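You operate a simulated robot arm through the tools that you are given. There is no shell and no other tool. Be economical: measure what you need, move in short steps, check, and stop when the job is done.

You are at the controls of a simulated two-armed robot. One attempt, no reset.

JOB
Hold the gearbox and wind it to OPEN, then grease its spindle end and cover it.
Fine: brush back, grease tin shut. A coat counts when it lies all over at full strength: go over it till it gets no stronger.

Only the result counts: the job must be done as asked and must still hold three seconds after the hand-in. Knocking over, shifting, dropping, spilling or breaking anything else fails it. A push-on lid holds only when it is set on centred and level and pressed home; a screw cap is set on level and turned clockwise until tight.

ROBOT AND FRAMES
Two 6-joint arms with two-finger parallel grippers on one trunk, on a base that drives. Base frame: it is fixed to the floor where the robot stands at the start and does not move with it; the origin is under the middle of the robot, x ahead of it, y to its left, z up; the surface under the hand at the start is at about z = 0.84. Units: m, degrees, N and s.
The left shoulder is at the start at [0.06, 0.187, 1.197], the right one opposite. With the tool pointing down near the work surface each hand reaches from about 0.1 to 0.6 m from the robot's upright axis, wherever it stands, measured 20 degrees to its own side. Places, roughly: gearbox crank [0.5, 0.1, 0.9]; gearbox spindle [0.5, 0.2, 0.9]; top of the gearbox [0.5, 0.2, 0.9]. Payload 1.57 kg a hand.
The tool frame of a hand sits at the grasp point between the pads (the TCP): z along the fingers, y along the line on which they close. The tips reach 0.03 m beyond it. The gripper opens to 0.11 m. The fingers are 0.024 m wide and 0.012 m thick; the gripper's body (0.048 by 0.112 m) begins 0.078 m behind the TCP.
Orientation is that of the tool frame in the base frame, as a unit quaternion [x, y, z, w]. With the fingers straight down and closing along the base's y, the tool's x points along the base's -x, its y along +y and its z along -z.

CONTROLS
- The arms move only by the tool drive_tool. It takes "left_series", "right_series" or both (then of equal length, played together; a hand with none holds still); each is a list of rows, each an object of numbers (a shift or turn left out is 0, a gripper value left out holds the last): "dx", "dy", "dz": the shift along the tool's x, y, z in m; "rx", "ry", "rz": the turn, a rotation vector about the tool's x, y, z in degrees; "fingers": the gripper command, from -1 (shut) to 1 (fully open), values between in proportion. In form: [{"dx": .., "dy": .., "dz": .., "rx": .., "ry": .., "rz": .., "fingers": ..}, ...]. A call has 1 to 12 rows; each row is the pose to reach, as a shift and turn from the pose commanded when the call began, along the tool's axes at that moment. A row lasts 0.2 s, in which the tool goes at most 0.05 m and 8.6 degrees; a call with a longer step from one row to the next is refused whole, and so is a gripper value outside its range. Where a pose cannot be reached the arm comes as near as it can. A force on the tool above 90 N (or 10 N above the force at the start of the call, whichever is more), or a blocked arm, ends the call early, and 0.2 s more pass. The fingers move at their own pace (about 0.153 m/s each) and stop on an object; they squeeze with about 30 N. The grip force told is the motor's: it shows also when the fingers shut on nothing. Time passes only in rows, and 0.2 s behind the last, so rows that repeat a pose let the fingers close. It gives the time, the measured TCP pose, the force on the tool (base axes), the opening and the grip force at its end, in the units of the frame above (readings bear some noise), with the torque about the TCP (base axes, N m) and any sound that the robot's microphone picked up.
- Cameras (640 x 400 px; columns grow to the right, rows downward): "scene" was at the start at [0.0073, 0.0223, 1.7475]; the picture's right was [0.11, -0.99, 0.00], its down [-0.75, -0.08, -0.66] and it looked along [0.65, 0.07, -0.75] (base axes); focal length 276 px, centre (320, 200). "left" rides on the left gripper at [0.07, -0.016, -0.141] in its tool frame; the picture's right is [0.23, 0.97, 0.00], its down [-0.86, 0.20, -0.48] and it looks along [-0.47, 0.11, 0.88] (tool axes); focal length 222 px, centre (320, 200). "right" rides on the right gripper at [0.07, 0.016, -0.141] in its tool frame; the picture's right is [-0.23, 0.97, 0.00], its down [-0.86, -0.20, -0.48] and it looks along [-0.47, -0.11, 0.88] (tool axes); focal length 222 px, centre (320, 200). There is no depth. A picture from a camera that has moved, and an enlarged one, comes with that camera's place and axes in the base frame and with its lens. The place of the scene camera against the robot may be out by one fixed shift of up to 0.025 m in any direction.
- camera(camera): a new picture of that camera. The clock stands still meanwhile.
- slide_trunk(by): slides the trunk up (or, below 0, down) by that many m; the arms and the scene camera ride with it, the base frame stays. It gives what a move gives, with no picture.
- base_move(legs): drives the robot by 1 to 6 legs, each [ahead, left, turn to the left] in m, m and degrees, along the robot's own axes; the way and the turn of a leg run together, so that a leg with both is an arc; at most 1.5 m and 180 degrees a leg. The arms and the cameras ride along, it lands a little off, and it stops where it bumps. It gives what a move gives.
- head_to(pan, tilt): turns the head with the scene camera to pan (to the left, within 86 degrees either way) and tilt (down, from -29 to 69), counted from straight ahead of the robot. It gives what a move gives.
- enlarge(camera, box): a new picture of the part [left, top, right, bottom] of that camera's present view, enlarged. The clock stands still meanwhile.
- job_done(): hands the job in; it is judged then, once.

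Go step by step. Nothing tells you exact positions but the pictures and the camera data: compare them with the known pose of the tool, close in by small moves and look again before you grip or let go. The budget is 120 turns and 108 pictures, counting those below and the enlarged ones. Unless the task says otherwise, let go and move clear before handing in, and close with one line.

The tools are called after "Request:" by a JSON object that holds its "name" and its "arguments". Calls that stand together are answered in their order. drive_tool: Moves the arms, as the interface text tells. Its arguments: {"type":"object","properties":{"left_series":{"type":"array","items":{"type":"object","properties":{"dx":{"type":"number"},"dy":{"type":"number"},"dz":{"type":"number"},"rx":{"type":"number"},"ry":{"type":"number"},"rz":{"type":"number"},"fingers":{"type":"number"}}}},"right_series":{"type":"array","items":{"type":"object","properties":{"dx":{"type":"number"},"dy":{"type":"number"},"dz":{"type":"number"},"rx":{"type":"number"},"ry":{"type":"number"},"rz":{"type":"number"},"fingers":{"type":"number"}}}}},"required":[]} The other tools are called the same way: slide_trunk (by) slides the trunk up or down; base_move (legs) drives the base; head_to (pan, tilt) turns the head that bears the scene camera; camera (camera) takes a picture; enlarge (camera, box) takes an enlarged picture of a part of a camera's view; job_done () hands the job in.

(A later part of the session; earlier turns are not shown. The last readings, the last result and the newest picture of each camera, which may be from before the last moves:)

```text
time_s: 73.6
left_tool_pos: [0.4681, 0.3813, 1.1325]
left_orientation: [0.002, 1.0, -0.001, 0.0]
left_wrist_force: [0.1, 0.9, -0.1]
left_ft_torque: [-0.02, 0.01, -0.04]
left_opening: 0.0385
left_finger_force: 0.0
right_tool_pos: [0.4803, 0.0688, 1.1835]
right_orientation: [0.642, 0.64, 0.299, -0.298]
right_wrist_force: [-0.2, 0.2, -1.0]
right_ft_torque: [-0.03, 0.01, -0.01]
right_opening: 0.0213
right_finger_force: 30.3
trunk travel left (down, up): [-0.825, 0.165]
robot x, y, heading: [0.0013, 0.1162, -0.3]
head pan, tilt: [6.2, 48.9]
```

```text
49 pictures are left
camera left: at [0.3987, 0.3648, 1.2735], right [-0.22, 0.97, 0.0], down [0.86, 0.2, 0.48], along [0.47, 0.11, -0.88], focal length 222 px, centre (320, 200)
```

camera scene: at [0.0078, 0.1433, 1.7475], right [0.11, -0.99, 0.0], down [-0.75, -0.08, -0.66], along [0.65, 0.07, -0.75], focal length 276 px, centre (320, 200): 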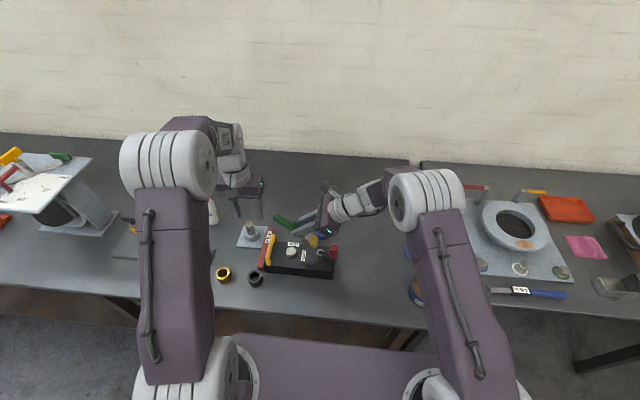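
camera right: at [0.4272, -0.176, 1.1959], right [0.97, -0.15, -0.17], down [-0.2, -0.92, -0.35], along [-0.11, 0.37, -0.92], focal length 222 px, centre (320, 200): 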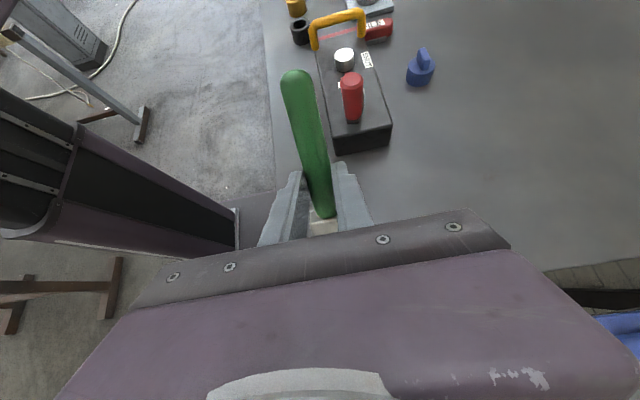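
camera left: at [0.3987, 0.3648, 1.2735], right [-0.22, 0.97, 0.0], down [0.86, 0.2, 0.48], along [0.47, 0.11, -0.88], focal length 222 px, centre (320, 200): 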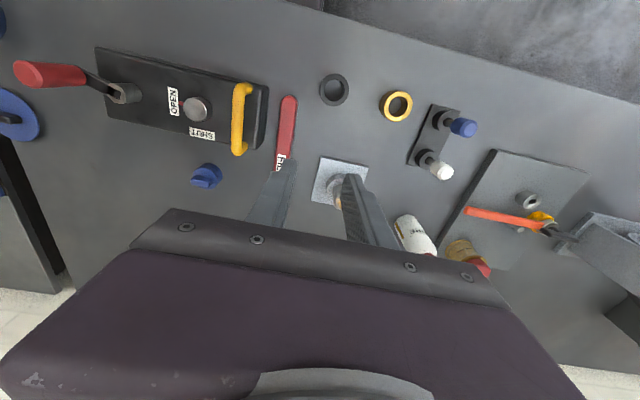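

The file is within a few mm of its old place, and the spindle is at (0.480, 0.190). I'll take the brush over at safe height, then lower it in steps to just above the spindle.

Request:
{"name": "drive_tool", "arguments": {"right_series": [{"dx": 0.021, "dz": 0.025}, {"dx": 0.042, "dz": 0.05}, {"dx": 0.063, "dz": 0.075}, {"dx": 0.084, "dz": 0.1}, {"dx": 0.1055, "dz": 0.1256}, {"dx": 0.079, "dz": 0.148}, {"dx": 0.052, "dz": 0.171}, {"dx": 0.025, "dz": 0.193}, {"dx": -0.0017, "dz": 0.2156}, {"dx": -0.0017, "dz": 0.2156}], "left_series": [{"dy": 0.02}, {"dy": 0.04}, {"dy": 0.04}, {"dy": 0.04}, {"dy": 0.04}, {"dy": 0.04}, {"dy": 0.04}, {"dy": 0.04}, {"dy": 0.04}, {"dy": 0.04}]}}

Request:
{"name": "enlarge", "arguments": {"camera": "left", "box": [0, 20, 280, 200]}}

Request:
{"name": "enlarge", "arguments": {"camera": "scene", "box": [260, 200, 380, 290]}}

```text
time_s: 75.8
left_tool_pos: [0.4686, 0.4184, 1.1319]
left_orientation: [0.001, 1.0, 0.0, 0.0]
left_wrist_force: [-0.4, 0.4, -0.7]
left_ft_torque: [-0.02, 0.0, -0.02]
left_opening: 0.0384
left_finger_force: 0.1
right_tool_pos: [0.4806, 0.2328, 1.0432]
right_orientation: [0.641, 0.641, 0.299, -0.299]
right_wrist_force: [-0.2, 0.6, -0.8]
right_ft_torque: [0.01, 0.0, 0.03]
right_opening: 0.0213
right_finger_force: 29.6
trunk travel left (down, up): [-0.825, 0.165]
robot x, y, heading: [-0.0023, 0.1204, -0.4]
head pan, tilt: [6.2, 48.9]
```

```text
2.22 times, centred on (140, 110) of left
camera zoom: at [0.3982, 0.4029, 1.2733], right [-0.22, 0.97, 0.0], down [0.86, 0.2, 0.48], along [0.47, 0.11, -0.88], focal length 494 px, centre (720, 400)
```

zoom: 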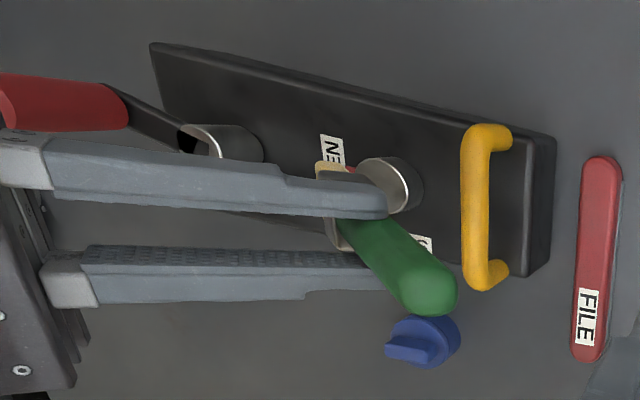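

```text
4.44 times, centred on (320, 245) of scene
camera zoom: at [0.0073, 0.1415, 1.7475], right [0.11, -0.99, 0.0], down [-0.75, -0.08, -0.66], along [0.65, 0.07, -0.75], focal length 1229 px, centre (320, 0)
```

zoom: 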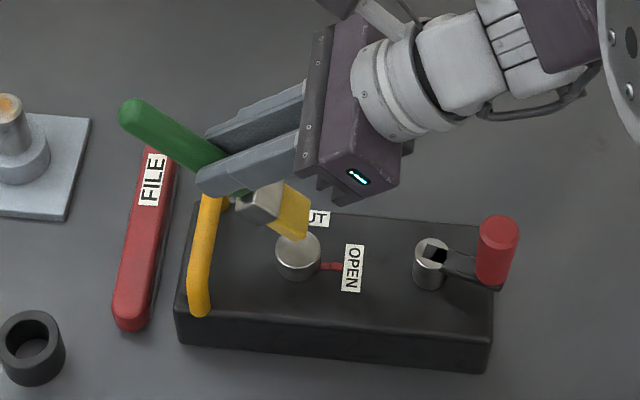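

The bristles are still loaded and just above the spindle. I'll lower until they touch.

Request:
{"name": "drive_tool", "arguments": {"right_series": [{"dx": -0.0115, "dy": 0.004, "dz": 0.0096}, {"dx": -0.023, "dy": 0.004, "dz": 0.0193}, {"dx": -0.0287, "dy": 0.004, "dz": 0.0241}, {"dx": -0.0306, "dy": 0.004, "dz": 0.0257}]}}

Request:
{"name": "enlarge", "arguments": {"camera": "scene", "box": [290, 230, 350, 275]}}

```text
time_s: 76.8
left_tool_pos: [0.4666, 0.4204, 1.1319]
left_orientation: [0.001, 1.0, -0.001, 0.001]
left_wrist_force: [-0.8, -0.5, 0.0]
left_ft_torque: [0.01, 0.02, 0.0]
left_opening: 0.0384
left_finger_force: 0.0
right_tool_pos: [0.4837, 0.2345, 1.0051]
right_orientation: [0.64, 0.641, 0.3, -0.298]
right_wrist_force: [1.8, 6.5, 20.4]
right_ft_torque: [-0.3, -0.02, 0.03]
right_opening: 0.0217
right_finger_force: 29.8
trunk travel left (down, up): [-0.825, 0.165]
robot x, y, heading: [-0.0023, 0.122, 0.1]
head pan, tilt: [6.2, 48.9]
```

```text
8.89 times, centred on (320, 252) of scene
camera zoom: at [0.0055, 0.1439, 1.7479], right [0.11, -0.99, 0.0], down [-0.75, -0.08, -0.66], along [0.65, 0.07, -0.75], focal length 2457 px, centre (320, -267)
```

zoom: 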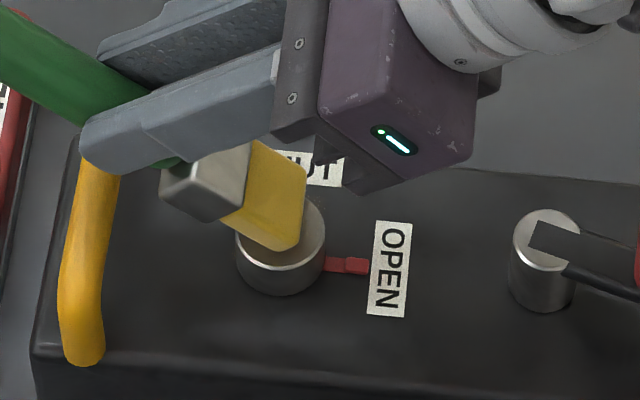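

The bristles are in contact at about 20 N. I'll ease off a little and brush back and forth over the disc.

Request:
{"name": "drive_tool", "arguments": {"right_series": [{"dx": 0.006, "dz": 0.0055}, {"dx": 0.0111, "dz": 0.0117}, {"dx": 0.006, "dz": 0.0055}, {"dx": 0.0008, "dz": -0.0006}, {"dx": -0.0043, "dz": -0.0067}, {"dx": -0.0095, "dz": -0.0129}, {"dx": -0.0095, "dy": -0.008, "dz": -0.0129}, {"dx": -0.0043, "dy": -0.008, "dz": -0.0067}, {"dx": 0.0008, "dy": -0.008, "dz": -0.0006}, {"dx": 0.006, "dy": -0.008, "dz": 0.0055}, {"dx": 0.0111, "dy": -0.008, "dz": 0.0117}, {"dx": 0.0008, "dy": -0.004, "dz": -0.0006}]}}

Request:
{"name": "drive_tool", "arguments": {"right_series": [{"dx": 0, "dy": 0.006, "dz": 0}, {"dx": 0.0, "dy": 0.012, "dz": 0.0}, {"dx": 0.0051, "dy": 0.012, "dz": 0.0061}, {"dx": 0.0103, "dy": 0.012, "dz": 0.0123}, {"dx": 0.0051, "dy": 0.012, "dz": 0.0061}, {"dx": 0.0, "dy": 0.012, "dz": 0.0}, {"dx": -0.0051, "dy": 0.012, "dz": -0.0061}, {"dx": -0.0103, "dy": 0.012, "dz": -0.0123}, {"dx": -0.0051, "dy": 0.008, "dz": -0.0061}, {"dx": 0, "dy": 0.0, "dz": 0}, {"dx": 0.0306, "dy": 0.0, "dz": -0.0257}, {"dx": 0.0406, "dy": 0.0, "dz": -0.035}]}}

Request:
{"name": "enlarge", "arguments": {"camera": "scene", "box": [290, 230, 350, 275]}}

Request:
{"name": "enlarge", "arguments": {"camera": "left", "box": [100, 60, 240, 150]}}

```text
time_s: 79.4
left_tool_pos: [0.4677, 0.4178, 1.1331]
left_orientation: [0.001, 1.0, 0.001, 0.0]
left_wrist_force: [0.0, 0.5, -0.2]
left_ft_torque: [0.03, 0.01, 0.02]
left_opening: 0.0384
left_finger_force: 0.1
right_tool_pos: [0.48, 0.2311, 1.0045]
right_orientation: [0.641, 0.64, 0.299, -0.299]
right_wrist_force: [0.4, -0.6, -0.6]
right_ft_torque: [-0.02, -0.05, -0.01]
right_opening: 0.0214
right_finger_force: 30.1
trunk travel left (down, up): [-0.825, 0.165]
robot x, y, heading: [-0.0022, 0.1169, -0.2]
head pan, tilt: [6.2, 48.9]
```

```text
time_s: 82.0
left_tool_pos: [0.4668, 0.4195, 1.1317]
left_orientation: [0.002, 1.0, 0.001, 0.0]
left_wrist_force: [0.1, 0.9, -0.7]
left_ft_torque: [-0.02, 0.02, 0.01]
left_opening: 0.0385
left_finger_force: 0.0
right_tool_pos: [0.4802, 0.2305, 1.0566]
right_orientation: [0.642, 0.64, 0.298, -0.298]
right_wrist_force: [0.3, -0.1, -1.3]
right_ft_torque: [-0.02, -0.03, -0.04]
right_opening: 0.0214
right_finger_force: 30.6
trunk travel left (down, up): [-0.825, 0.165]
robot x, y, heading: [-0.0003, 0.1176, -0.1]
head pan, tilt: [6.2, 48.9]
```

```text
8.89 times, centred on (320, 252) of scene
camera zoom: at [0.0073, 0.1416, 1.7475], right [0.11, -0.99, 0.0], down [-0.75, -0.08, -0.66], along [0.65, 0.07, -0.75], focal length 2457 px, centre (320, -267)
```

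zoom: 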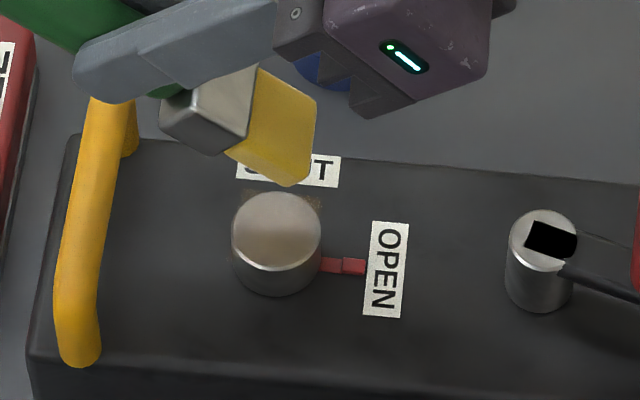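

```text
4.44 times, centred on (170, 105) of left
camera zoom: at [0.3982, 0.403, 1.2732], right [-0.23, 0.97, 0.0], down [0.86, 0.2, 0.48], along [0.47, 0.11, -0.88], focal length 987 px, centre (987, 622)
```

zoom: 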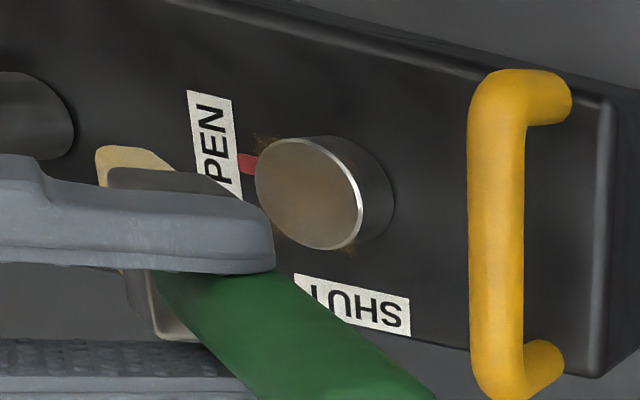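

A thin coat is starting to show. I'll make firmer passes with several x offsets.

Request:
{"name": "drive_tool", "arguments": {"right_series": [{"dx": -0.022, "dy": -0.006, "dz": 0.018}, {"dx": -0.041, "dy": -0.006, "dz": 0.0344}, {"dx": -0.0346, "dy": -0.006, "dz": 0.0421}, {"dx": -0.0474, "dy": -0.006, "dz": 0.0267}, {"dx": -0.0346, "dy": -0.006, "dz": 0.0421}, {"dx": -0.0474, "dy": -0.006, "dz": 0.0267}, {"dx": -0.0346, "dy": 0, "dz": 0.0421}, {"dx": -0.0474, "dy": 0, "dz": 0.0267}, {"dx": -0.0346, "dy": 0, "dz": 0.0421}, {"dx": -0.0474, "dy": 0, "dz": 0.0267}, {"dx": -0.0346, "dy": 0.006, "dz": 0.0421}, {"dx": -0.0474, "dy": 0.006, "dz": 0.0267}]}}

Request:
{"name": "drive_tool", "arguments": {"right_series": [{"dx": 0.0064, "dz": 0.0077}, {"dx": 0.0128, "dz": 0.0154}, {"dx": 0, "dz": 0}, {"dx": 0.0128, "dy": -0.006, "dz": 0.0154}, {"dx": 0.0, "dy": -0.006, "dz": 0}, {"dx": 0.0128, "dy": -0.012, "dz": 0.0154}, {"dx": 0.0, "dy": -0.012, "dz": 0}, {"dx": 0.0128, "dy": -0.012, "dz": 0.0154}, {"dx": 0.0064, "dy": -0.006, "dz": 0.0077}, {"dx": 0.0294, "dy": -0.006, "dz": -0.0116}, {"dx": 0.0474, "dy": -0.006, "dz": -0.0267}, {"dx": 0.0474, "dy": -0.006, "dz": -0.0267}]}}

Request:
{"name": "enlarge", "arguments": {"camera": "scene", "box": [290, 230, 350, 275]}}

```text
time_s: 84.6
left_tool_pos: [0.4672, 0.4184, 1.1334]
left_orientation: [0.0, 1.0, 0.001, 0.0]
left_wrist_force: [0.0, 0.1, 0.4]
left_ft_torque: [-0.01, -0.02, 0.04]
left_opening: 0.0386
left_finger_force: 0.1
right_tool_pos: [0.486, 0.2217, 1.0029]
right_orientation: [0.641, 0.64, 0.299, -0.299]
right_wrist_force: [0.2, -0.7, -0.7]
right_ft_torque: [0.01, 0.02, -0.02]
right_opening: 0.0211
right_finger_force: 29.3
trunk travel left (down, up): [-0.825, 0.165]
robot x, y, heading: [0.0039, 0.1199, -0.3]
head pan, tilt: [6.2, 48.9]
```

```text
time_s: 87.2
left_tool_pos: [0.4677, 0.4184, 1.1318]
left_orientation: [0.001, 1.0, 0.0, 0.0]
left_wrist_force: [-0.5, -0.5, 0.3]
left_ft_torque: [-0.02, 0.02, -0.04]
left_opening: 0.0384
left_finger_force: 0.0
right_tool_pos: [0.4798, 0.2312, 1.0571]
right_orientation: [0.642, 0.64, 0.299, -0.299]
right_wrist_force: [0.5, -0.2, -0.6]
right_ft_torque: [0.0, 0.01, 0.02]
right_opening: 0.0211
right_finger_force: 30.3
trunk travel left (down, up): [-0.825, 0.165]
robot x, y, heading: [-0.0012, 0.1214, 0.1]
head pan, tilt: [6.2, 48.9]
```

```text
8.89 times, centred on (320, 252) of scene
camera zoom: at [0.0083, 0.1415, 1.7475], right [0.11, -0.99, 0.0], down [-0.75, -0.08, -0.66], along [0.65, 0.07, -0.75], focal length 2457 px, centre (320, -267)
```

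zoom: 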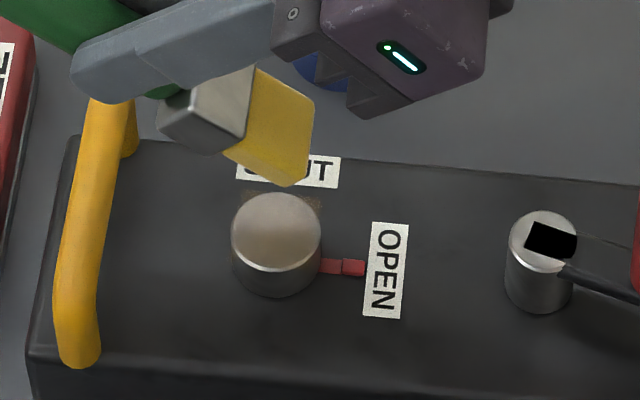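

The coat is stronger on the far (+x) half. A tighter look will show where it is missing.

Request:
{"name": "enlarge", "arguments": {"camera": "scene", "box": [307, 246, 325, 259]}}

```text
16.00 times, centred on (316, 252) of scene
camera zoom: at [0.0083, 0.1415, 1.7475], right [0.11, -0.99, 0.0], down [-0.75, -0.08, -0.66], along [0.65, 0.07, -0.75], focal length 4423 px, centre (384, -640)
```

zoom: 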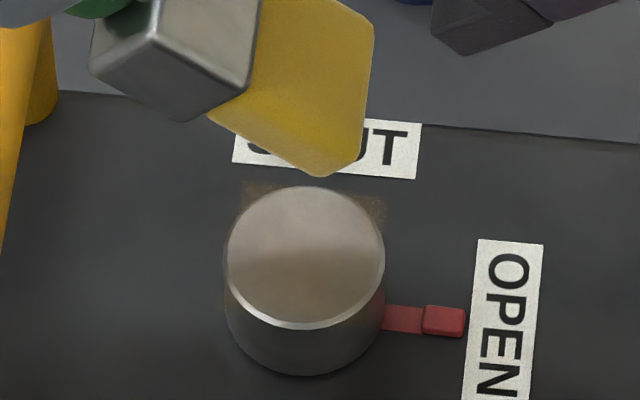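

I'll shift about 10 mm toward the robot, press to contact, and check.

Request:
{"name": "drive_tool", "arguments": {"right_series": [{"dx": -0.022, "dy": -0.01, "dz": 0.018}, {"dx": -0.041, "dy": -0.01, "dz": 0.0344}, {"dx": -0.0397, "dy": -0.01, "dz": 0.0368}, {"dx": -0.0397, "dy": -0.01, "dz": 0.0368}]}}

Request:
{"name": "enlarge", "arguments": {"camera": "scene", "box": [301, 242, 331, 262]}}

```text
time_s: 88.2
left_tool_pos: [0.4676, 0.42, 1.1318]
left_orientation: [0.001, 1.0, 0.0, 0.0]
left_wrist_force: [-0.3, 0.8, 0.7]
left_ft_torque: [-0.01, 0.01, -0.01]
left_opening: 0.0384
left_finger_force: 0.0
right_tool_pos: [0.4704, 0.2323, 1.003]
right_orientation: [0.642, 0.64, 0.3, -0.298]
right_wrist_force: [0.0, 0.2, -0.8]
right_ft_torque: [0.01, 0.01, 0.01]
right_opening: 0.021
right_finger_force: 30.2
trunk travel left (down, up): [-0.825, 0.165]
robot x, y, heading: [-0.0028, 0.1171, -0.1]
head pan, tilt: [6.2, 48.9]
```

```text
16.00 times, centred on (316, 252) of scene
camera zoom: at [0.0072, 0.1417, 1.7475], right [0.11, -0.99, 0.0], down [-0.75, -0.08, -0.66], along [0.65, 0.07, -0.75], focal length 4423 px, centre (384, -632)
```

zoom: 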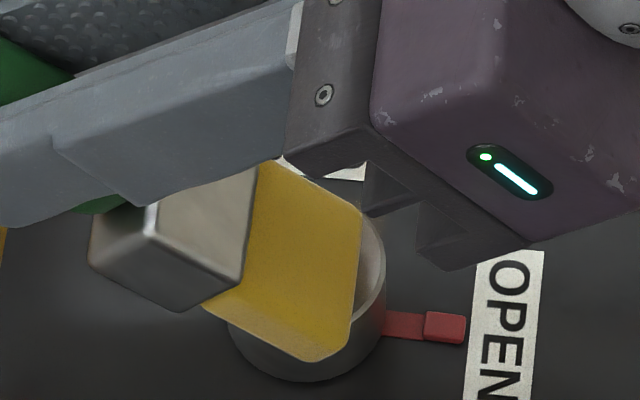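

There was no contact there: the tip sits toward the robot side of the TCP and overhangs. I'll return to x ≈ 0.484 where contact was real, pressing a little lower.

Request:
{"name": "drive_tool", "arguments": {"right_series": [{"dx": 0.012, "dz": -0.01}, {"dx": 0.012, "dy": 0.014, "dz": -0.01}, {"dx": 0.001, "dy": 0.014, "dz": 0.001}, {"dx": -0.001, "dy": 0.014, "dz": 0.0025}, {"dx": -0.001, "dy": 0.014, "dz": 0.0025}]}}

Request:
{"name": "enlarge", "arguments": {"camera": "scene", "box": [301, 242, 331, 262]}}

```text
time_s: 89.4
left_tool_pos: [0.4658, 0.4185, 1.1334]
left_orientation: [0.0, 1.0, 0.001, -0.001]
left_wrist_force: [0.2, -0.3, -0.3]
left_ft_torque: [-0.03, 0.01, -0.02]
left_opening: 0.0383
left_finger_force: 0.0
right_tool_pos: [0.4836, 0.2353, 1.0034]
right_orientation: [0.641, 0.64, 0.301, -0.298]
right_wrist_force: [2.4, 0.4, 12.8]
right_ft_torque: [-0.54, -0.05, 0.08]
right_opening: 0.0209
right_finger_force: 30.3
trunk travel left (down, up): [-0.825, 0.165]
robot x, y, heading: [0.0005, 0.1174, -0.2]
head pan, tilt: [6.2, 48.9]
```

```text
16.00 times, centred on (316, 252) of scene
camera zoom: at [0.0061, 0.1412, 1.7478], right [0.11, -0.99, 0.0], down [-0.75, -0.08, -0.66], along [0.65, 0.07, -0.75], focal length 4423 px, centre (384, -632)
```

zoom: 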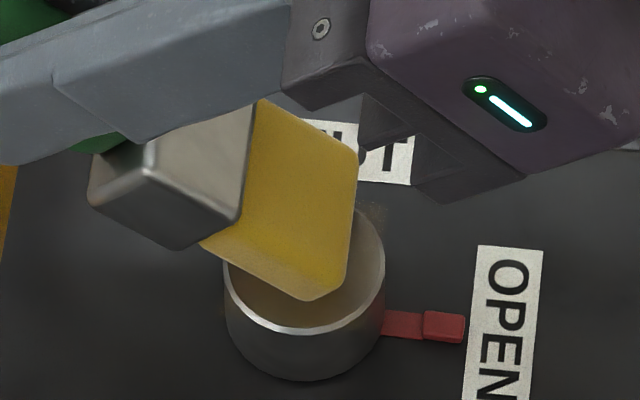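

Contact is 13 N, and the tip actually sits about 12 mm toward the handle side of the disc centre. I'll stroke from here toward -y across the whole disc, at several x offsets.

Request:
{"name": "drive_tool", "arguments": {"right_series": [{"dx": -0.0077, "dz": -0.0092}, {"dx": -0.0154, "dz": -0.0184}, {"dx": 0, "dz": 0}, {"dx": 0, "dy": 0.008, "dz": 0}, {"dx": -0.0154, "dy": 0.008, "dz": -0.0184}, {"dx": 0, "dy": 0.008, "dz": 0}, {"dx": -0.0154, "dy": 0.008, "dz": -0.0184}, {"dx": -0.0154, "dy": -0.006, "dz": -0.0184}, {"dx": 0, "dy": -0.006, "dz": 0}, {"dx": -0.0154, "dy": -0.006, "dz": -0.0184}, {"dx": 0, "dy": -0.003, "dz": 0}, {"dx": -0.0077, "dy": 0.002, "dz": -0.0092}]}}

Request:
{"name": "enlarge", "arguments": {"camera": "scene", "box": [301, 242, 331, 262]}}

```text
time_s: 92.0
left_tool_pos: [0.467, 0.4198, 1.1336]
left_orientation: [0.001, 1.0, -0.001, 0.0]
left_wrist_force: [-0.9, -0.3, -0.2]
left_ft_torque: [-0.01, -0.02, 0.0]
left_opening: 0.0385
left_finger_force: 0.1
right_tool_pos: [0.4857, 0.2236, 1.0012]
right_orientation: [0.641, 0.641, 0.299, -0.298]
right_wrist_force: [-0.1, -0.4, -0.6]
right_ft_torque: [-0.02, 0.02, -0.04]
right_opening: 0.0211
right_finger_force: 29.8
trunk travel left (down, up): [-0.825, 0.165]
robot x, y, heading: [-0.0017, 0.1194, -0.2]
head pan, tilt: [6.2, 48.9]
```

```text
16.00 times, centred on (316, 252) of scene
camera zoom: at [0.0079, 0.1421, 1.7475], right [0.11, -0.99, 0.0], down [-0.75, -0.08, -0.66], along [0.65, 0.07, -0.75], focal length 4423 px, centre (384, -632)
```

zoom: 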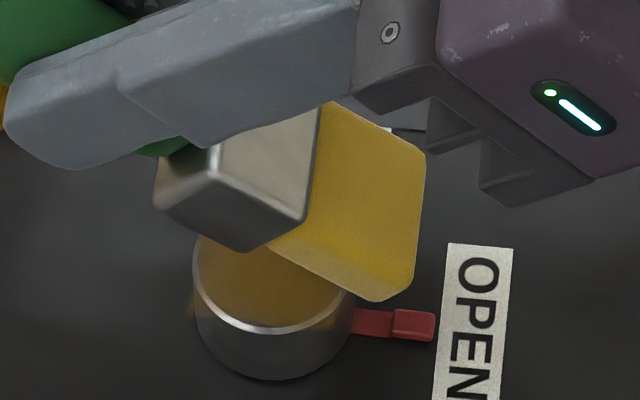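

Much better: the coat is now strong over most of the disc, though the brush nudged the box a few mm to the left. I'll lift and inspect.

Request:
{"name": "drive_tool", "arguments": {"right_series": [{"dx": 0.0115, "dz": -0.0096}, {"dx": 0.03, "dz": -0.025}, {"dx": 0.05, "dz": -0.042}]}}

Request:
{"name": "enlarge", "arguments": {"camera": "scene", "box": [295, 238, 331, 262]}}

Request:
{"name": "enlarge", "arguments": {"camera": "left", "box": [100, 60, 240, 150]}}

```text
time_s: 92.8
left_tool_pos: [0.4681, 0.4189, 1.1326]
left_orientation: [0.001, 1.0, 0.0, 0.0]
left_wrist_force: [-0.6, 0.5, -0.5]
left_ft_torque: [0.0, 0.0, -0.03]
left_opening: 0.0385
left_finger_force: 0.1
right_tool_pos: [0.485, 0.2228, 1.0659]
right_orientation: [0.641, 0.641, 0.299, -0.299]
right_wrist_force: [-0.5, 0.4, -1.7]
right_ft_torque: [0.0, -0.01, 0.03]
right_opening: 0.0212
right_finger_force: 29.5
trunk travel left (down, up): [-0.825, 0.165]
robot x, y, heading: [0.0002, 0.121, -0.1]
head pan, tilt: [6.2, 48.9]
```

```text
16.00 times, centred on (313, 250) of scene
camera zoom: at [0.0069, 0.1411, 1.7475], right [0.11, -0.99, 0.0], down [-0.75, -0.08, -0.66], along [0.65, 0.07, -0.75], focal length 4423 px, centre (432, -600)
```

zoom: 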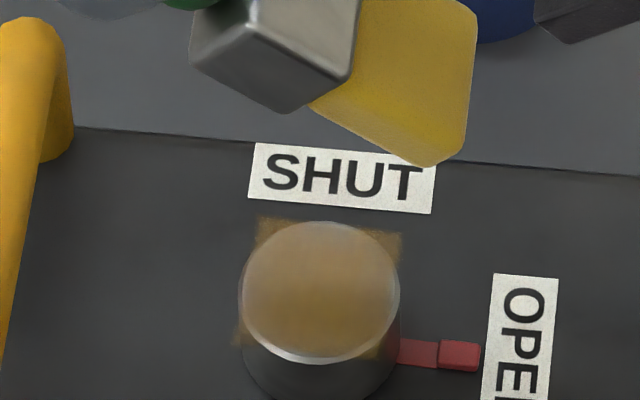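

```text
4.44 times, centred on (170, 105) of left
camera zoom: at [0.3979, 0.4026, 1.2734], right [-0.22, 0.97, 0.0], down [0.86, 0.2, 0.48], along [0.47, 0.11, -0.88], focal length 987 px, centre (987, 622)
```

zoom: 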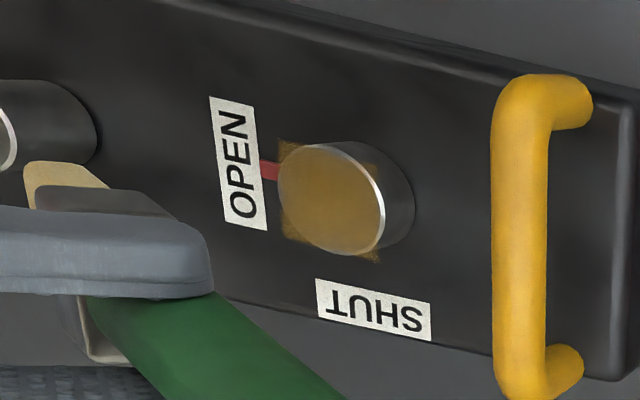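

The coat lies as a patch over the whole end but is not yet at full strength. I'll make more passes centred on the disc (now y ≈ 0.198), with shorter strokes so the brush stays on it.

Request:
{"name": "drive_tool", "arguments": {"right_series": [{"dx": -0.02, "dy": -0.002, "dz": 0.022}, {"dx": -0.0426, "dy": -0.002, "dz": 0.0471}, {"dx": -0.0368, "dy": -0.002, "dz": 0.054}, {"dx": -0.0484, "dy": -0.002, "dz": 0.0402}, {"dx": -0.0368, "dy": 0.004, "dz": 0.054}, {"dx": -0.0484, "dy": 0.004, "dz": 0.0402}, {"dx": -0.0368, "dy": 0.004, "dz": 0.054}, {"dx": -0.0484, "dy": -0.008, "dz": 0.0402}, {"dx": -0.0368, "dy": -0.008, "dz": 0.054}, {"dx": -0.0484, "dy": -0.008, "dz": 0.0402}, {"dx": -0.0368, "dy": -0.002, "dz": 0.054}, {"dx": -0.0426, "dy": -0.002, "dz": 0.0471}]}}

Request:
{"name": "drive_tool", "arguments": {"right_series": [{"dx": 0.0058, "dz": 0.0069}, {"dx": -0.0058, "dz": -0.0069}, {"dx": 0.0058, "dy": 0.006, "dz": 0.0069}, {"dx": -0.0058, "dy": 0.006, "dz": -0.0069}, {"dx": 0.0058, "dy": -0.006, "dz": 0.0069}, {"dx": -0.0058, "dy": -0.006, "dz": -0.0069}, {"dx": 0.0058, "dz": 0.0069}, {"dx": 0, "dz": 0}, {"dx": 0.02, "dz": -0.017}, {"dx": 0.045, "dz": -0.038}, {"dx": 0.06, "dz": -0.05}]}}

Request:
{"name": "enlarge", "arguments": {"camera": "scene", "box": [295, 238, 331, 262]}}

Request:
{"name": "enlarge", "arguments": {"camera": "left", "box": [100, 60, 240, 150]}}

```text
time_s: 95.4
left_tool_pos: [0.4673, 0.4192, 1.1316]
left_orientation: [0.001, 1.0, 0.001, 0.0]
left_wrist_force: [0.4, -0.9, 0.1]
left_ft_torque: [0.0, 0.0, -0.02]
left_opening: 0.0387
left_finger_force: 0.2
right_tool_pos: [0.4837, 0.2309, 1.0029]
right_orientation: [0.641, 0.64, 0.299, -0.299]
right_wrist_force: [-0.3, -0.5, -0.6]
right_ft_torque: [0.01, 0.01, 0.0]
right_opening: 0.0212
right_finger_force: 29.8
trunk travel left (down, up): [-0.825, 0.165]
robot x, y, heading: [-0.0003, 0.1187, -0.1]
head pan, tilt: [6.2, 48.9]
```

```text
time_s: 97.8
left_tool_pos: [0.468, 0.42, 1.1326]
left_orientation: [0.002, 1.0, 0.0, -0.001]
left_wrist_force: [-0.8, -0.6, -0.3]
left_ft_torque: [0.02, 0.04, -0.01]
left_opening: 0.0384
left_finger_force: 0.1
right_tool_pos: [0.4834, 0.2324, 1.0818]
right_orientation: [0.642, 0.64, 0.299, -0.299]
right_wrist_force: [-0.1, 0.1, -1.0]
right_ft_torque: [-0.02, 0.02, 0.01]
right_opening: 0.021
right_finger_force: 30.0
trunk travel left (down, up): [-0.825, 0.165]
robot x, y, heading: [-0.001, 0.1209, -0.4]
head pan, tilt: [6.2, 48.9]
```

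```text
16.00 times, centred on (313, 250) of scene
camera zoom: at [0.0072, 0.1416, 1.7475], right [0.11, -0.99, 0.0], down [-0.75, -0.08, -0.66], along [0.65, 0.07, -0.75], focal length 4423 px, centre (432, -600)
```

zoom: 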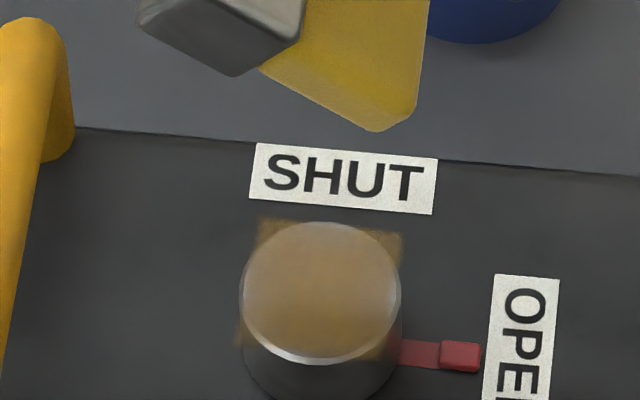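

```text
4.44 times, centred on (170, 105) of left
camera zoom: at [0.3981, 0.403, 1.2732], right [-0.23, 0.97, 0.0], down [0.86, 0.2, 0.48], along [0.47, 0.11, -0.88], focal length 987 px, centre (987, 622)
```

zoom: 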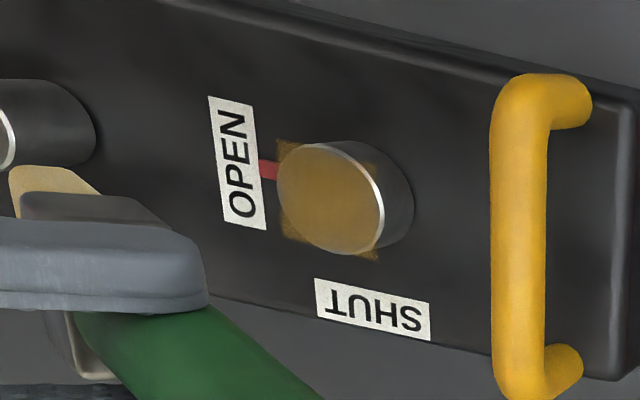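

It looks nearly the same, but I'm not sure there was contact. I'll press down a touch lower and read the force.

Request:
{"name": "drive_tool", "arguments": {"right_series": [{"dx": -0.025, "dz": 0.021}, {"dx": -0.05, "dz": 0.042}, {"dx": -0.0604, "dz": 0.0507}, {"dx": -0.0619, "dz": 0.052}, {"dx": -0.0619, "dz": 0.052}]}}

Request:
{"name": "enlarge", "arguments": {"camera": "scene", "box": [295, 238, 331, 262]}}

```text
time_s: 99.0
left_tool_pos: [0.4672, 0.4195, 1.1333]
left_orientation: [0.0, 1.0, 0.001, 0.0]
left_wrist_force: [-0.2, -0.1, 0.4]
left_ft_torque: [0.03, 0.01, 0.03]
left_opening: 0.0384
left_finger_force: 0.0
right_tool_pos: [0.4835, 0.2322, 1.0004]
right_orientation: [0.641, 0.64, 0.3, -0.299]
right_wrist_force: [1.3, 0.2, 5.8]
right_ft_torque: [-0.34, -0.01, 0.05]
right_opening: 0.0209
right_finger_force: 29.9
trunk travel left (down, up): [-0.825, 0.165]
robot x, y, heading: [0.0006, 0.1215, -0.4]
head pan, tilt: [6.2, 48.9]
```

```text
16.00 times, centred on (313, 250) of scene
camera zoom: at [0.0069, 0.1413, 1.7477], right [0.11, -0.99, 0.0], down [-0.75, -0.08, -0.66], along [0.65, 0.07, -0.75], focal length 4423 px, centre (432, -600)
```

zoom: 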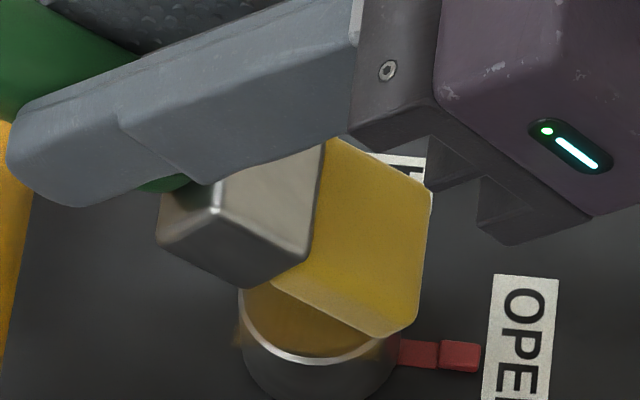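

Contact at 6 N with the tip near the disc centre. I'll do two dozen strokes at this height.

Request:
{"name": "drive_tool", "arguments": {"right_series": [{"dx": 0.0055, "dz": 0.0073}, {"dx": -0.0055, "dz": -0.0065}, {"dx": 0.0055, "dy": 0.004, "dz": 0.0073}, {"dx": -0.0055, "dy": 0.004, "dz": -0.0065}, {"dx": 0.0055, "dy": 0.009, "dz": 0.0073}, {"dx": -0.0055, "dy": 0.009, "dz": -0.0065}, {"dx": 0.0055, "dy": 0.004, "dz": 0.0073}, {"dx": -0.0055, "dy": 0.0, "dz": -0.0065}, {"dx": 0.0055, "dy": -0.006, "dz": 0.0073}, {"dx": -0.0055, "dy": -0.006, "dz": -0.0065}, {"dx": 0.0055, "dy": 0.0, "dz": 0.0073}, {"dx": 0, "dy": 0.0, "dz": 0.0004}]}}

Request:
{"name": "drive_tool", "arguments": {"right_series": [{"dx": 0.0055, "dz": 0.0069}, {"dx": -0.0055, "dz": -0.0069}, {"dx": 0.0055, "dy": 0.006, "dz": 0.0069}, {"dx": -0.0055, "dy": 0.006, "dz": -0.0069}, {"dx": 0.0055, "dy": -0.004, "dz": 0.0069}, {"dx": -0.0055, "dy": -0.004, "dz": -0.0069}, {"dx": 0.0055, "dz": 0.0069}, {"dx": 0, "dz": 0}, {"dx": 0.02, "dz": -0.017}, {"dx": 0.045, "dz": -0.038}, {"dx": 0.06, "dz": -0.05}]}}

Request:
{"name": "enlarge", "arguments": {"camera": "scene", "box": [295, 238, 331, 262]}}

Request:
{"name": "enlarge", "arguments": {"camera": "left", "box": [100, 60, 240, 150]}}

```text
time_s: 101.6
left_tool_pos: [0.4677, 0.4203, 1.1324]
left_orientation: [0.0, 1.0, 0.0, 0.001]
left_wrist_force: [0.2, 0.0, -0.9]
left_ft_torque: [0.0, 0.01, -0.02]
left_opening: 0.0384
left_finger_force: 0.1
right_tool_pos: [0.4844, 0.2334, 1.0]
right_orientation: [0.642, 0.64, 0.299, -0.298]
right_wrist_force: [-0.1, -0.8, -0.9]
right_ft_torque: [-0.01, -0.04, -0.02]
right_opening: 0.0212
right_finger_force: 30.2
trunk travel left (down, up): [-0.825, 0.165]
robot x, y, heading: [-0.001, 0.1192, -0.1]
head pan, tilt: [6.2, 48.9]
```

```text
time_s: 104.0
left_tool_pos: [0.4684, 0.4196, 1.1325]
left_orientation: [0.001, 1.0, 0.0, 0.0]
left_wrist_force: [-0.3, -0.7, 0.8]
left_ft_torque: [0.0, 0.03, -0.04]
left_opening: 0.0381
left_finger_force: 0.0
right_tool_pos: [0.4846, 0.233, 1.0786]
right_orientation: [0.642, 0.64, 0.299, -0.299]
right_wrist_force: [0.1, -0.7, -1.2]
right_ft_torque: [0.0, 0.02, -0.03]
right_opening: 0.0208
right_finger_force: 29.5
trunk travel left (down, up): [-0.825, 0.165]
robot x, y, heading: [-0.0012, 0.1192, -0.1]
head pan, tilt: [6.2, 48.9]
```

```text
16.00 times, centred on (313, 250) of scene
camera zoom: at [0.0072, 0.1415, 1.7475], right [0.11, -0.99, 0.0], down [-0.75, -0.08, -0.66], along [0.65, 0.07, -0.75], focal length 4423 px, centre (432, -600)
```

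zoom: 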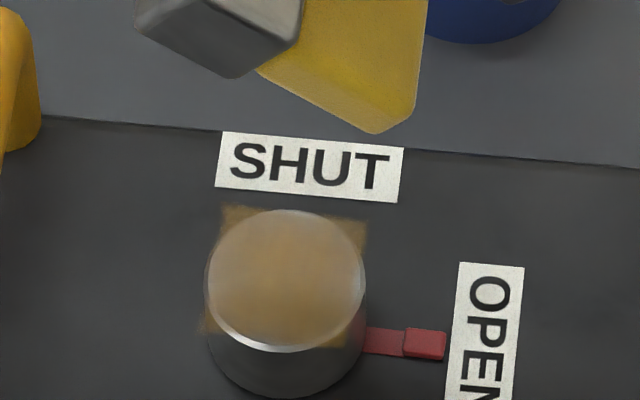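

```text
4.44 times, centred on (170, 105) of left
camera zoom: at [0.3981, 0.403, 1.2732], right [-0.23, 0.97, 0.0], down [0.86, 0.2, 0.48], along [0.47, 0.11, -0.88], focal length 987 px, centre (987, 622)
```

zoom: 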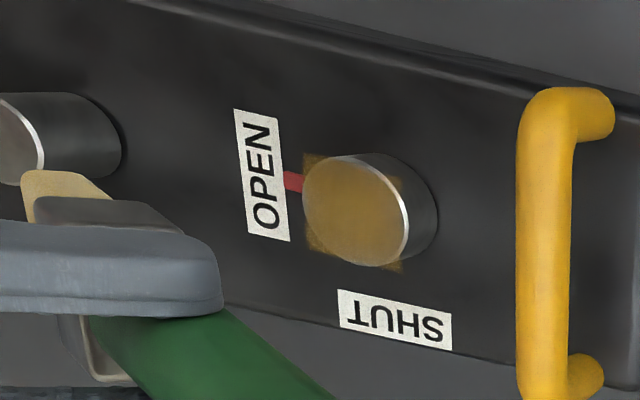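

The coat looks unchanged after this session, so it is probably at full strength, but the strokes nudged the box again. I'll do three final one-way strokes toward -y, lifting on the return, to confirm the coat and drag the box back.

Request:
{"name": "drive_tool", "arguments": {"right_series": [{"dx": -0.019, "dy": 0.005, "dz": 0.028}, {"dx": -0.0384, "dy": 0.009, "dz": 0.0554}, {"dx": -0.0491, "dy": 0.009, "dz": 0.0644}, {"dx": -0.0594, "dy": 0.009, "dz": 0.0521}, {"dx": -0.0487, "dy": 0.009, "dz": 0.0431}, {"dx": -0.0384, "dy": 0.002, "dz": 0.0554}, {"dx": -0.0491, "dy": 0.002, "dz": 0.0644}, {"dx": -0.0594, "dy": 0.002, "dz": 0.0521}, {"dx": -0.0487, "dy": 0.009, "dz": 0.0431}, {"dx": -0.0384, "dy": 0.015, "dz": 0.0554}, {"dx": -0.0491, "dy": 0.015, "dz": 0.0644}, {"dx": -0.0594, "dy": 0.015, "dz": 0.0521}]}}

Request:
{"name": "drive_tool", "arguments": {"right_series": [{"dx": 0.0107, "dz": -0.009}, {"dx": 0.021, "dy": -0.008, "dz": 0.0033}, {"dx": 0.0103, "dy": -0.008, "dz": 0.0123}, {"dx": 0, "dy": -0.008, "dz": 0}, {"dx": 0.0107, "dy": -0.008, "dz": -0.009}, {"dx": 0.021, "dy": -0.004, "dz": 0.0033}, {"dx": 0.0103, "dy": -0.004, "dz": 0.0123}, {"dx": 0, "dy": -0.004, "dz": 0}, {"dx": 0.025, "dy": -0.004, "dz": -0.02}, {"dx": 0.05, "dy": -0.004, "dz": -0.04}, {"dx": 0.07, "dy": -0.004, "dz": -0.057}]}}

Request:
{"name": "enlarge", "arguments": {"camera": "scene", "box": [295, 238, 331, 262]}}

Request:
{"name": "enlarge", "arguments": {"camera": "left", "box": [100, 60, 240, 150]}}

```text
time_s: 106.6
left_tool_pos: [0.4676, 0.4195, 1.133]
left_orientation: [0.001, 1.0, 0.001, -0.001]
left_wrist_force: [-0.3, 0.6, 0.2]
left_ft_torque: [0.0, 0.0, 0.0]
left_opening: 0.0385
left_finger_force: 0.1
right_tool_pos: [0.4974, 0.2337, 0.9993]
right_orientation: [0.642, 0.64, 0.299, -0.299]
right_wrist_force: [-0.2, -0.5, -1.9]
right_ft_torque: [-0.01, 0.0, 0.01]
right_opening: 0.0211
right_finger_force: 30.3
trunk travel left (down, up): [-0.825, 0.165]
robot x, y, heading: [0.0032, 0.1192, -0.1]
head pan, tilt: [6.2, 48.9]
```

```text
time_s: 109.0
left_tool_pos: [0.4659, 0.4179, 1.1321]
left_orientation: [0.0, 1.0, -0.001, -0.001]
left_wrist_force: [0.2, 0.5, 0.3]
left_ft_torque: [0.0, -0.03, 0.04]
left_opening: 0.0385
left_finger_force: 0.0
right_tool_pos: [0.4945, 0.236, 1.0903]
right_orientation: [0.642, 0.64, 0.299, -0.298]
right_wrist_force: [0.0, 0.0, 0.1]
right_ft_torque: [-0.01, 0.0, 0.04]
right_opening: 0.0211
right_finger_force: 29.9
trunk travel left (down, up): [-0.825, 0.165]
robot x, y, heading: [-0.0009, 0.12, -0.1]
head pan, tilt: [6.2, 48.9]
```

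```text
16.00 times, centred on (313, 250) of scene
camera zoom: at [0.0072, 0.141, 1.7475], right [0.11, -0.99, 0.0], down [-0.75, -0.08, -0.66], along [0.65, 0.07, -0.75], focal length 4423 px, centre (432, -600)
```

zoom: 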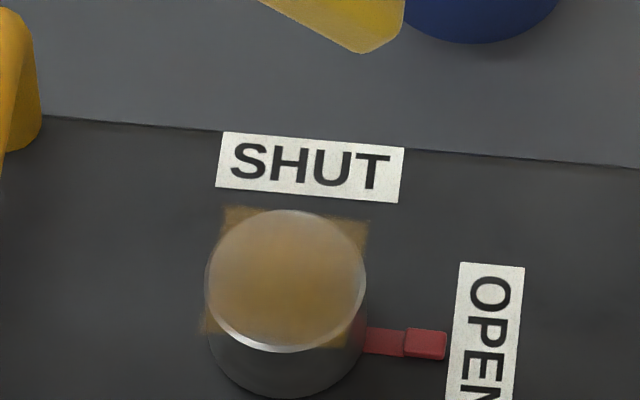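

```text
4.44 times, centred on (170, 105) of left
camera zoom: at [0.3981, 0.4026, 1.2733], right [-0.22, 0.97, 0.0], down [0.86, 0.2, 0.48], along [0.47, 0.11, -0.88], focal length 987 px, centre (987, 622)
```

zoom: 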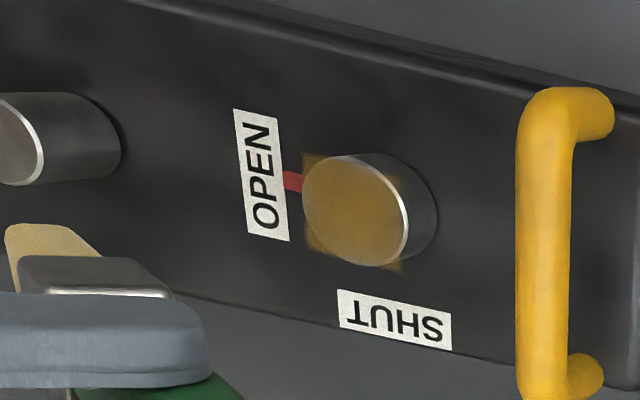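

No further change. To rule out a dry brush I'll re-dip and go over it once more. Meanwhile the left hand moves back over the handle to reset the box.

Request:
{"name": "drive_tool", "arguments": {"right_series": [{"dx": 0.03, "dz": -0.0257}, {"dx": 0.0613, "dz": -0.0514}, {"dx": 0.0356, "dy": -0.0087, "dz": -0.082}, {"dx": 0.0099, "dy": -0.0174, "dz": -0.1126}, {"dx": -0.0158, "dy": -0.0261, "dz": -0.1432}, {"dx": -0.0415, "dy": -0.0348, "dz": -0.1738}, {"dx": -0.0672, "dy": -0.0435, "dz": -0.2044}, {"dx": -0.0929, "dy": -0.0522, "dz": -0.235}, {"dx": -0.1186, "dy": -0.0609, "dz": -0.2656}, {"dx": -0.1443, "dy": -0.0696, "dz": -0.2962}, {"dx": -0.17, "dy": -0.0783, "dz": -0.3268}, {"dx": -0.17, "dy": -0.0783, "dz": -0.3268}], "left_series": [{"fingers": 0}, {}, {}, {}, {}, {"dy": -0.0235, "dx": -0.002}, {"dy": -0.047, "dx": -0.004}, {"dy": -0.0705, "dx": -0.006}, {"dy": -0.094, "dx": -0.008}, {"dy": -0.1175, "dx": -0.01}, {"dy": -0.141, "dx": -0.012}, {"dy": -0.141, "dx": -0.012}]}}

Request:
{"name": "camera", "arguments": {"camera": "left"}}

Request:
{"name": "enlarge", "arguments": {"camera": "scene", "box": [380, 220, 500, 310]}}

```text
time_s: 111.6
left_tool_pos: [0.4782, 0.2791, 1.131]
left_orientation: [0.001, 1.0, 0.0, 0.0]
left_wrist_force: [1.0, -0.1, -1.2]
left_ft_torque: [0.0, 0.02, -0.01]
left_opening: 0.0548
left_finger_force: 0.1
right_tool_pos: [0.415, -0.1244, 1.1691]
right_orientation: [0.641, 0.64, 0.299, -0.299]
right_wrist_force: [-0.1, 0.5, -0.8]
right_ft_torque: [-0.03, 0.01, -0.02]
right_opening: 0.021
right_finger_force: 30.0
trunk travel left (down, up): [-0.825, 0.165]
robot x, y, heading: [0.0034, 0.1238, 0.3]
head pan, tilt: [6.2, 48.9]
```

```text
29 pictures are left
camera left: at [0.4096, 0.2622, 1.2733], right [-0.23, 0.97, 0.0], down [0.86, 0.2, 0.48], along [0.47, 0.11, -0.88], focal length 222 px, centre (320, 200)
```

left: 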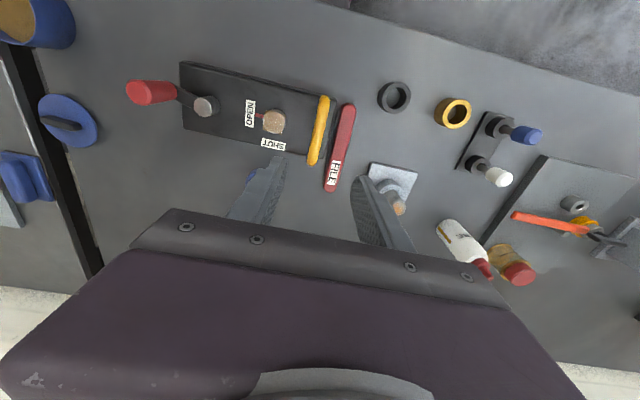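

```text
4.44 times, centred on (440, 265) of scene
camera zoom: at [0.0077, 0.1425, 1.7475], right [0.11, -0.99, 0.0], down [-0.75, -0.08, -0.66], along [0.65, 0.07, -0.75], focal length 1229 px, centre (-213, -89)
```

zoom: 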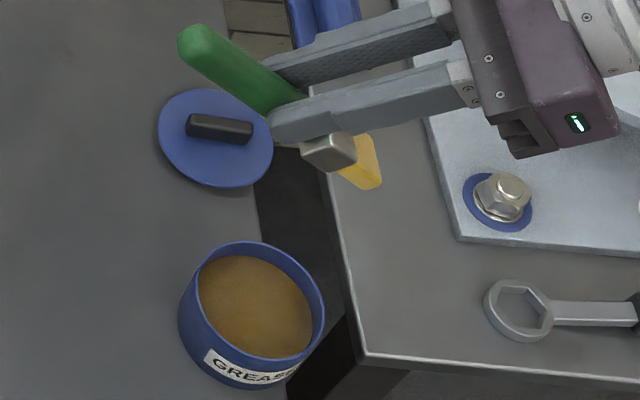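

The file is exactly where it was. Now the left hand slides the box back 17 mm while the right hand re-dips the brush.

Request:
{"name": "drive_tool", "arguments": {"right_series": [{"dx": -0.0316, "dz": 0.0266}, {"dx": -0.0632, "dz": 0.0531}, {"dx": -0.0948, "dz": 0.0797}, {"dx": -0.1264, "dz": 0.1062}, {"dx": -0.15, "dz": 0.126}, {"dx": -0.158, "dz": 0.1328}, {"dx": -0.158, "dy": 0.006, "dz": 0.1328}, {"dx": -0.158, "dy": 0.0, "dz": 0.1328}, {"dx": -0.1264, "dz": 0.1062}, {"dx": -0.0948, "dz": 0.0797}, {"dx": -0.06, "dz": 0.0505}, {"dx": -0.0255, "dz": 0.0215}], "left_series": [{"dz": 0.0386, "dy": -0.002}, {"dz": 0.0772, "dy": -0.002}, {"dz": 0.1158, "dy": -0.002}, {"dz": 0.1544, "dy": -0.002}, {"dz": 0.193, "dy": -0.002}, {"dz": 0.193, "dy": -0.002, "fingers": -1}, {"dz": 0.193, "dy": -0.002}, {"dz": 0.193, "dy": -0.002}, {"dz": 0.193, "dy": -0.008, "dx": 0.001}, {"dz": 0.193, "dy": -0.014, "dx": 0.002}, {"dz": 0.193, "dy": -0.0195, "dx": 0.003}, {"dz": 0.193, "dy": -0.0195, "dx": 0.003}]}}

Request:
{"name": "drive_tool", "arguments": {"left_series": [{"fingers": 0}, {}, {"dz": -0.03}, {"dz": -0.07}, {"dz": -0.11}, {"dz": -0.15}, {"dz": -0.19}, {"dz": -0.19, "dy": 0.04}, {"dz": -0.19, "dy": 0.08}, {"dz": -0.19, "dy": 0.12}, {"dz": -0.19, "dy": 0.155}, {"dz": -0.19, "dy": 0.155}]}}

Request:
{"name": "camera", "arguments": {"camera": "left"}}

```text
time_s: 114.2
left_tool_pos: [0.4758, 0.2598, 0.939]
left_orientation: [0.001, 1.0, 0.0, 0.001]
left_wrist_force: [0.5, 1.1, -0.4]
left_ft_torque: [-0.19, 0.21, 0.18]
left_opening: 0.0156
left_finger_force: 30.8
right_tool_pos: [0.4139, -0.1224, 1.1358]
right_orientation: [0.642, 0.64, 0.299, -0.299]
right_wrist_force: [0.3, 0.1, -0.7]
right_ft_torque: [0.03, 0.01, 0.0]
right_opening: 0.0209
right_finger_force: 29.8
trunk travel left (down, up): [-0.825, 0.165]
robot x, y, heading: [-0.0, 0.1162, -0.1]
head pan, tilt: [6.2, 48.9]
```

```text
time_s: 116.8
left_tool_pos: [0.4766, 0.413, 1.1287]
left_orientation: [0.001, 1.0, 0.001, -0.001]
left_wrist_force: [0.3, 0.8, 0.0]
left_ft_torque: [0.02, -0.01, 0.03]
left_opening: 0.0548
left_finger_force: 0.0
right_tool_pos: [0.4165, -0.1233, 1.1351]
right_orientation: [0.641, 0.64, 0.3, -0.299]
right_wrist_force: [-1.0, -0.6, -0.4]
right_ft_torque: [-0.01, 0.0, 0.0]
right_opening: 0.0211
right_finger_force: 30.1
trunk travel left (down, up): [-0.825, 0.165]
robot x, y, heading: [0.0029, 0.1172, 0.1]
head pan, tilt: [6.2, 48.9]
```

```text
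27 pictures are left
camera left: at [0.4071, 0.3971, 1.2704], right [-0.22, 0.97, 0.0], down [0.86, 0.2, 0.48], along [0.47, 0.11, -0.88], focal length 222 px, centre (320, 200)
```

left: 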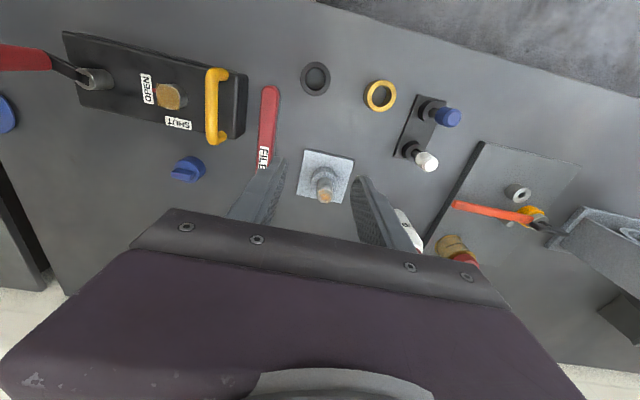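

The box is back at its place, with the spindle at (0.479, 0.189). I'll carry the freshly loaded brush over at safe height to just above the spindle.

Request:
{"name": "drive_tool", "arguments": {"right_series": [{"dx": 0.0249, "dy": 0.008, "dz": 0.0297}, {"dx": 0.0499, "dy": 0.016, "dz": 0.0594}, {"dx": 0.0748, "dy": 0.024, "dz": 0.0891}, {"dx": 0.0997, "dy": 0.032, "dz": 0.1188}, {"dx": 0.1247, "dy": 0.04, "dz": 0.1485}, {"dx": 0.1496, "dy": 0.048, "dz": 0.1782}, {"dx": 0.1745, "dy": 0.056, "dz": 0.2079}, {"dx": 0.1995, "dy": 0.064, "dz": 0.2376}, {"dx": 0.2244, "dy": 0.072, "dz": 0.2673}, {"dx": 0.195, "dy": 0.072, "dz": 0.2919}, {"dx": 0.1656, "dy": 0.072, "dz": 0.3166}, {"dx": 0.1363, "dy": 0.072, "dz": 0.3412}]}}

Request:
{"name": "drive_tool", "arguments": {"right_series": [{"dx": -0.008, "dz": 0.0067}, {"dx": -0.0123, "dz": 0.0103}, {"dx": -0.0146, "dz": 0.0122}, {"dx": -0.0146, "dz": 0.0122}]}}

Request:
{"name": "enlarge", "arguments": {"camera": "scene", "box": [302, 240, 338, 264]}}

```text
time_s: 119.4
left_tool_pos: [0.4764, 0.4155, 1.1295]
left_orientation: [0.001, 1.0, 0.0, -0.001]
left_wrist_force: [0.2, 0.4, -0.5]
left_ft_torque: [-0.01, -0.01, -0.05]
left_opening: 0.055
left_finger_force: 0.1
right_tool_pos: [0.4894, 0.225, 1.0184]
right_orientation: [0.642, 0.641, 0.298, -0.298]
right_wrist_force: [-0.1, -0.1, -0.5]
right_ft_torque: [0.04, -0.01, 0.02]
right_opening: 0.021
right_finger_force: 29.7
trunk travel left (down, up): [-0.825, 0.165]
robot x, y, heading: [0.0021, 0.1196, -0.3]
head pan, tilt: [6.2, 48.9]
```

```text
time_s: 120.4
left_tool_pos: [0.476, 0.4132, 1.1291]
left_orientation: [0.001, 1.0, -0.001, 0.0]
left_wrist_force: [-0.7, 0.4, 0.3]
left_ft_torque: [0.02, 0.01, 0.0]
left_opening: 0.0551
left_finger_force: 0.1
right_tool_pos: [0.4895, 0.2246, 1.0026]
right_orientation: [0.642, 0.64, 0.299, -0.299]
right_wrist_force: [0.2, -0.1, -1.3]
right_ft_torque: [-0.01, -0.04, 0.03]
right_opening: 0.0211
right_finger_force: 30.4
trunk travel left (down, up): [-0.825, 0.165]
robot x, y, heading: [-0.0002, 0.1207, -0.1]
head pan, tilt: [6.2, 48.9]
```

```text
16.00 times, centred on (320, 252) of scene
camera zoom: at [0.0076, 0.1416, 1.7475], right [0.11, -0.99, 0.0], down [-0.75, -0.08, -0.66], along [0.65, 0.07, -0.75], focal length 4423 px, centre (320, -632)
```

zoom: 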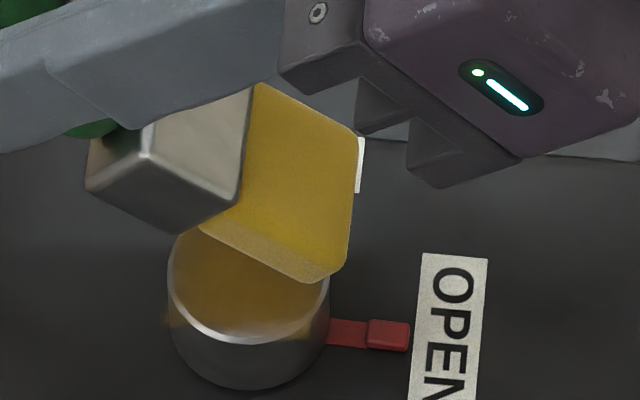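

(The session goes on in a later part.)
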